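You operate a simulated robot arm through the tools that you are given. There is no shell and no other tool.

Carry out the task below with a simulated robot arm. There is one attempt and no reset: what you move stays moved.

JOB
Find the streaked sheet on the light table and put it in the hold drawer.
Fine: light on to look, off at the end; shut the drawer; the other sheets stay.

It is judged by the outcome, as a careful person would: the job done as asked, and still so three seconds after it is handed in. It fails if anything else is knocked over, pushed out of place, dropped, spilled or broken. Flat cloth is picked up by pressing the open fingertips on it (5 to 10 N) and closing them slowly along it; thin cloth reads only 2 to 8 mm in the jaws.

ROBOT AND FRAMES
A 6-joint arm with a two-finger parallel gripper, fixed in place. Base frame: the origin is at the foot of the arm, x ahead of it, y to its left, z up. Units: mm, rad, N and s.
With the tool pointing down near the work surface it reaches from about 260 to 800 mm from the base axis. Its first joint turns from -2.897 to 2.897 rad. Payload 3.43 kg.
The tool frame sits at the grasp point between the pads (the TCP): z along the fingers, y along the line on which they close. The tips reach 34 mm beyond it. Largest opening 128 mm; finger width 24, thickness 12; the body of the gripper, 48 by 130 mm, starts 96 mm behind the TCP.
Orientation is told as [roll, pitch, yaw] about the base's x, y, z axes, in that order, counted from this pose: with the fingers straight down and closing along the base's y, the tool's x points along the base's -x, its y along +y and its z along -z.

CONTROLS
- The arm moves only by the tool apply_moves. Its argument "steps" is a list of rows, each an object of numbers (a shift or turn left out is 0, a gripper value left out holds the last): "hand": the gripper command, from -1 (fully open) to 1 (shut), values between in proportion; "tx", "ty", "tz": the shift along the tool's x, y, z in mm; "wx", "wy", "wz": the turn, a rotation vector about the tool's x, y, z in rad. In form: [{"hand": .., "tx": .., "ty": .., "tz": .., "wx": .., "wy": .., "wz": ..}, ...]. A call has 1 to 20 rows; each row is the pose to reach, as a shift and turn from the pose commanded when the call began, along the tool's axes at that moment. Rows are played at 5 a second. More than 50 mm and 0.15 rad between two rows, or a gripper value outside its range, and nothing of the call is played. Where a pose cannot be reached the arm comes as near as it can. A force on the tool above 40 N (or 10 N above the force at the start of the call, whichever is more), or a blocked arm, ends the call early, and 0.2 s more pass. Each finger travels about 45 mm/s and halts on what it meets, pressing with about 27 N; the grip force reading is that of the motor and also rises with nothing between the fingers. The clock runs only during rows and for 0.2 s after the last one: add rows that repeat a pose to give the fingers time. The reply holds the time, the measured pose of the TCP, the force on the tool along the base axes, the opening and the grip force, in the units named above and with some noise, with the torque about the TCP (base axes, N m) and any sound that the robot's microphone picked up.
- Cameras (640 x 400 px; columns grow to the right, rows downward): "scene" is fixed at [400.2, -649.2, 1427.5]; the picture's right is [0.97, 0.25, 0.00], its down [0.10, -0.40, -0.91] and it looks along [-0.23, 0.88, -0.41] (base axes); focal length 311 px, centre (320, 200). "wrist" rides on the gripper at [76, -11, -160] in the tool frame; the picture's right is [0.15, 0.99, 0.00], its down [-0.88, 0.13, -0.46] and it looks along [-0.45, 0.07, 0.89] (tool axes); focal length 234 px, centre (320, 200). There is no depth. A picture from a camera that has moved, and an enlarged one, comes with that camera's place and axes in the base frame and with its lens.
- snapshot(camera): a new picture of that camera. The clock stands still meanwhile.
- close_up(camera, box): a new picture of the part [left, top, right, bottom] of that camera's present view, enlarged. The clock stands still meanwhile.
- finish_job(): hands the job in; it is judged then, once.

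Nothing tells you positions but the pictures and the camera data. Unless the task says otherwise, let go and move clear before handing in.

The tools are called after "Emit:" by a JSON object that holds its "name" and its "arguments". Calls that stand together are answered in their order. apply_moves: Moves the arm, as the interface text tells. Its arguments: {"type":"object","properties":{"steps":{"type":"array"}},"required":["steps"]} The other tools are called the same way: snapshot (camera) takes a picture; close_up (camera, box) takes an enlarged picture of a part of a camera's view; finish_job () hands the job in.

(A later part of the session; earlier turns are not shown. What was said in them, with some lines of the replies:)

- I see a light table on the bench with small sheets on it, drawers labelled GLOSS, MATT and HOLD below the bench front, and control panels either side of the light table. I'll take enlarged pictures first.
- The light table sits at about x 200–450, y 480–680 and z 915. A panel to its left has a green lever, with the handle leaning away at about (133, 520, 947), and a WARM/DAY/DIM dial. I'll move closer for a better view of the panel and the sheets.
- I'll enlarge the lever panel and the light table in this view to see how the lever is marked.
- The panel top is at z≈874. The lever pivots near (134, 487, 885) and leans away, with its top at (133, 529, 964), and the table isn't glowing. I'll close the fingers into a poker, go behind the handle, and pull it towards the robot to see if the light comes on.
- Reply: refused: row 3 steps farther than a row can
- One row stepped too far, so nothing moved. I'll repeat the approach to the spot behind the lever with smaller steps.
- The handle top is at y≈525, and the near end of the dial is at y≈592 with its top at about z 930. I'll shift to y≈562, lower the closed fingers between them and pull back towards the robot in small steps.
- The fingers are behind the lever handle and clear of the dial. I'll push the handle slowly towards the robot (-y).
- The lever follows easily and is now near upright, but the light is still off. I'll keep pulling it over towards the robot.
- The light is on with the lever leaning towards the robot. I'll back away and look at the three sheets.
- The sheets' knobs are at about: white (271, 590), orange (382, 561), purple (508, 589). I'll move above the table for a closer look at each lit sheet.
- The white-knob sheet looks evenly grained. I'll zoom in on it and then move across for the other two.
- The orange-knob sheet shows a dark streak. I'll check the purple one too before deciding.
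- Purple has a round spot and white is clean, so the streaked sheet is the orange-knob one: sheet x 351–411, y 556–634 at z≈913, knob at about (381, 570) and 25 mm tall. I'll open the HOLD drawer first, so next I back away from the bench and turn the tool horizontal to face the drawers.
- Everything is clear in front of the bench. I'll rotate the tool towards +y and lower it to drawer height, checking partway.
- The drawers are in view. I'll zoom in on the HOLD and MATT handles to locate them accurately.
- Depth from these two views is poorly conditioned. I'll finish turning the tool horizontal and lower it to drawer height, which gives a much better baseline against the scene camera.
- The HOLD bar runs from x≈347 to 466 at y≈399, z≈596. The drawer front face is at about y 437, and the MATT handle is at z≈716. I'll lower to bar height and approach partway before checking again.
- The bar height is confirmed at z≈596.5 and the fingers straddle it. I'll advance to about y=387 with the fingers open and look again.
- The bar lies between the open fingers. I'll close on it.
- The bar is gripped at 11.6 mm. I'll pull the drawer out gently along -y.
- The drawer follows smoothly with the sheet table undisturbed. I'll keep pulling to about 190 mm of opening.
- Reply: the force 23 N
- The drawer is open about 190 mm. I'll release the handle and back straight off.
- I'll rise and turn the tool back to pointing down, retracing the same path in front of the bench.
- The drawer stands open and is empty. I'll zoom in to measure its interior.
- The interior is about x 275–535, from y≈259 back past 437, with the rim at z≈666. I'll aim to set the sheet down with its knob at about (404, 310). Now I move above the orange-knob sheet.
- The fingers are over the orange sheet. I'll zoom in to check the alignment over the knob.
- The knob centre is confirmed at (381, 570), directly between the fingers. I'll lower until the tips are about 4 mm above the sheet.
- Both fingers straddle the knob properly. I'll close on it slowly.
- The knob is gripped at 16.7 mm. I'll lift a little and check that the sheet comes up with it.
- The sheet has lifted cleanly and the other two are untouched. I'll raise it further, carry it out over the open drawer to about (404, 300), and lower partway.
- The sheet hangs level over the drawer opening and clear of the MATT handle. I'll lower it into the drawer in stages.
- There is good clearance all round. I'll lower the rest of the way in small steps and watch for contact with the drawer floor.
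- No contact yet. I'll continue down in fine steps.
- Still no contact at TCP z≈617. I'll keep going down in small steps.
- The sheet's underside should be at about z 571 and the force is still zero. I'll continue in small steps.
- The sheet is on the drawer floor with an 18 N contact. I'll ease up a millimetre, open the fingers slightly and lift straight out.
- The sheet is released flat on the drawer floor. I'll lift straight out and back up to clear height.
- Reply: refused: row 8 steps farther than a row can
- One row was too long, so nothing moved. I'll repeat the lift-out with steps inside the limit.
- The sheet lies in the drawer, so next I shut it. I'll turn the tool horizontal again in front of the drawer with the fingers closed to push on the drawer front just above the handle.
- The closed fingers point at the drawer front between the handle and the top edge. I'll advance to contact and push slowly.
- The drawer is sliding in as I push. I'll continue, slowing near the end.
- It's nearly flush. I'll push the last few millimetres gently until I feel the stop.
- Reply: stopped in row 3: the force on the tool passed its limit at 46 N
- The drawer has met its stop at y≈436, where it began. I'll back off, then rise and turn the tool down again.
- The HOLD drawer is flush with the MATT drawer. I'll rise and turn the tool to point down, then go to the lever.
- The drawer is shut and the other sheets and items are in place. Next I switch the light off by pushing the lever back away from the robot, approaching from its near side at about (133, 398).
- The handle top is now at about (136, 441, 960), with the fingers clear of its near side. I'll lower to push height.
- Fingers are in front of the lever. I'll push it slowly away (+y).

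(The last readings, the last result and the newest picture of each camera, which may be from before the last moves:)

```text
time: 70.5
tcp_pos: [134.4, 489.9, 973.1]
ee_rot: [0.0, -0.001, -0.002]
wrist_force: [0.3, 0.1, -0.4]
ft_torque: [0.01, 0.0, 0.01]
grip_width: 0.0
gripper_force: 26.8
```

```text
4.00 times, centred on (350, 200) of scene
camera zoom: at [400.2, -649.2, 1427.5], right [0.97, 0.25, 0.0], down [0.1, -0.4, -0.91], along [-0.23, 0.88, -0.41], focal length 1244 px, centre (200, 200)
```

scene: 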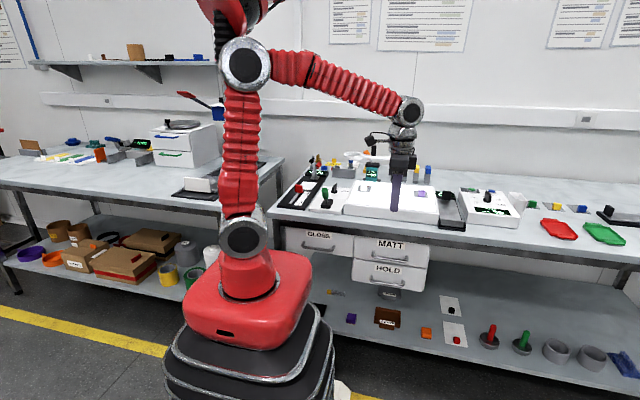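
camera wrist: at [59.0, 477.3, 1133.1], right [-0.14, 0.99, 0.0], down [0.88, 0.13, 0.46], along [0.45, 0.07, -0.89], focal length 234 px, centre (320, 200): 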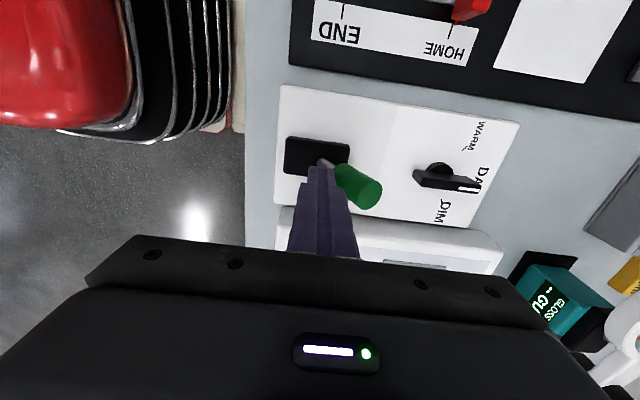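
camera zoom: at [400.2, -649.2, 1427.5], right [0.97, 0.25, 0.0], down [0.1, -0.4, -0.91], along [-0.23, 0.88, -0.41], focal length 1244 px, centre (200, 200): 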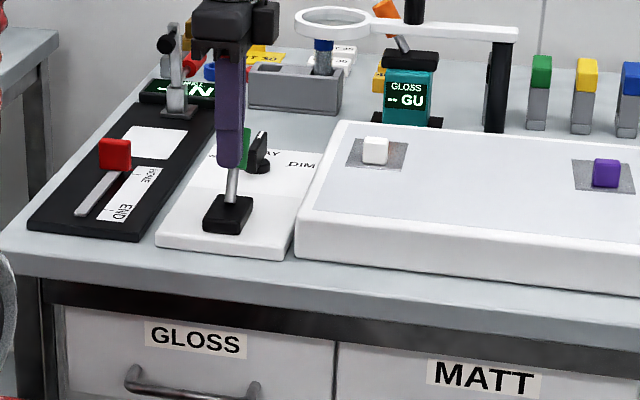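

The light is off and the lever is back at its original lean, with its top at y≈528. I'll nudge 2 mm more to be sure it's seated, then back off and rise clear.

Emit:
{"name": "apply_moves", "arguments": {"steps": [{"hand": 1, "ty": 2}, {"hand": 1, "ty": 2}, {"hand": 1, "ty": -10}, {"hand": 1, "ty": -25}, {"hand": 1, "ty": -30, "tz": -30}, {"hand": 1, "ty": -30, "tz": -70}, {"hand": 1, "ty": -30, "tz": -115}, {"hand": 1, "ty": -30, "tz": -160}, {"hand": 1, "ty": -60, "tz": -190}, {"hand": 1, "ty": -90, "tz": -210}, {"hand": 1, "ty": -90, "tz": -210}]}}

Emit:
{"name": "snapshot", "arguments": {"camera": "wrist"}}

Emit:
{"name": "snapshot", "arguments": {"camera": "scene"}}

Emit:
{"name": "close_up", "arguments": {"camera": "scene", "box": [260, 150, 460, 310]}}

```text
time: 72.9
tcp_pos: [135.4, 397.8, 1175.4]
ee_rot: [-0.015, 0.005, -0.005]
wrist_force: [-0.1, -1.2, 0.6]
ft_torque: [0.03, -0.01, 0.01]
grip_width: 0.0
gripper_force: 27.0
```

```text
taken
camera wrist: at [60.4, 388.6, 1337.2], right [-0.14, 0.99, -0.02], down [0.88, 0.13, 0.45], along [0.45, 0.05, -0.89], focal length 234 px, centre (320, 200)
```

wrist: 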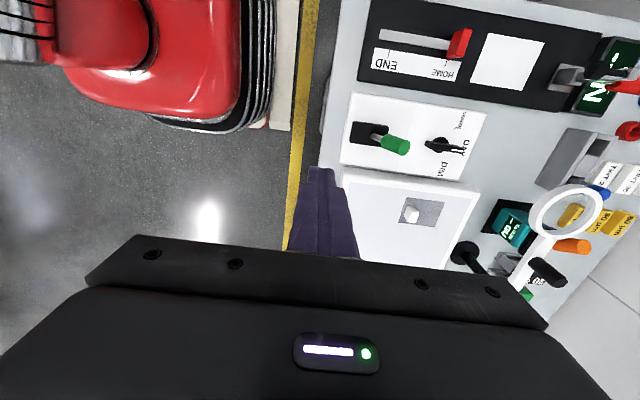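

```text
taken
```

scene: 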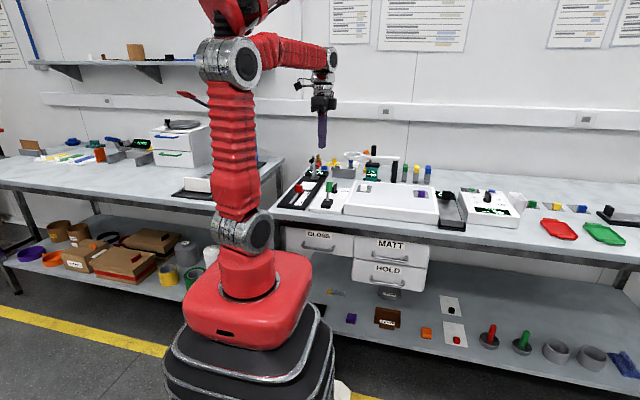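

```text
2.50 times, centred on (360, 230) of scene
camera zoom: at [400.2, -649.2, 1427.5], right [0.97, 0.25, 0.0], down [0.1, -0.4, -0.91], along [-0.23, 0.88, -0.41], focal length 778 px, centre (220, 125)
```

zoom: 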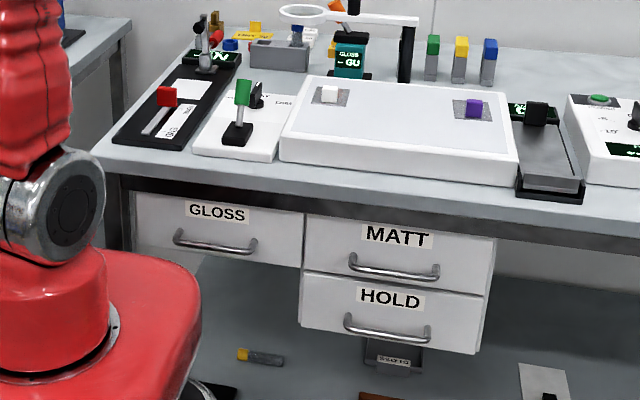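

The light is off, the drawer is shut, and the white and purple sheets are still on the table. I'll compare the drawer with its starting picture once more before handing in.

Emit:
{"name": "close_up", "arguments": {"camera": "scene", "box": [270, 220, 470, 345]}}

Emit:
{"name": "close_up", "arguments": {"camera": "scene", "box": [270, 140, 470, 265]}}

```text
3.20 times, centred on (370, 282) of scene
camera zoom: at [400.2, -649.2, 1427.5], right [0.97, 0.25, 0.0], down [0.1, -0.4, -0.91], along [-0.23, 0.88, -0.41], focal length 995 px, centre (160, -64)
```

zoom: 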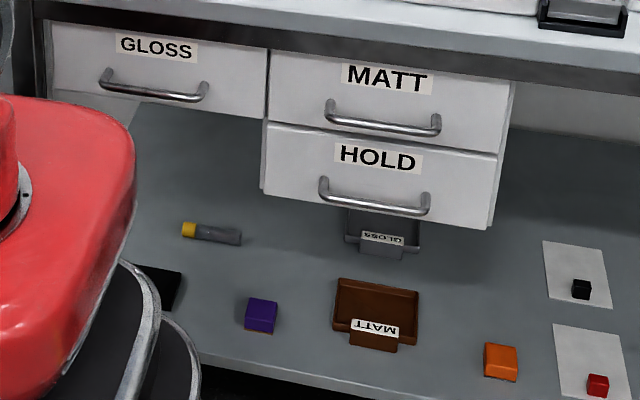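

```text
3.20 times, centred on (370, 202) of scene
camera zoom: at [400.2, -649.2, 1427.5], right [0.97, 0.25, 0.0], down [0.1, -0.4, -0.91], along [-0.23, 0.88, -0.41], focal length 995 px, centre (160, 192)
```

zoom: 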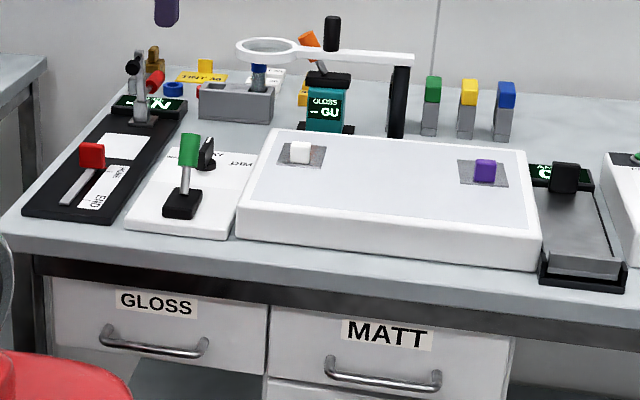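

Everything matches the starting pictures except the orange-knob streaked sheet, which is now in the shut HOLD drawer. The light is off and the arm is clear, so I'm handing in.

Emit:
{"name": "finish_job", "arguments": {}}

```text
The job is handed in.
```

The streaked sheet, the one with the orange knob, is in the HOLD drawer. The drawer is shut, the light is off, and I've handed the job in.

With the light on, the orange-knob sheet showed a dark streak. The purple-knob sheet had only a round spot and the white-knob sheet was clean, so I left both where they were.

My last pictures matched the starting ones apart from the missing sheet: drawer flush, lever back at its original lean, nothing else moved. I didn't reopen the drawer after shutting it; my last view inside, just before, showed the sheet lying flat on the floor.
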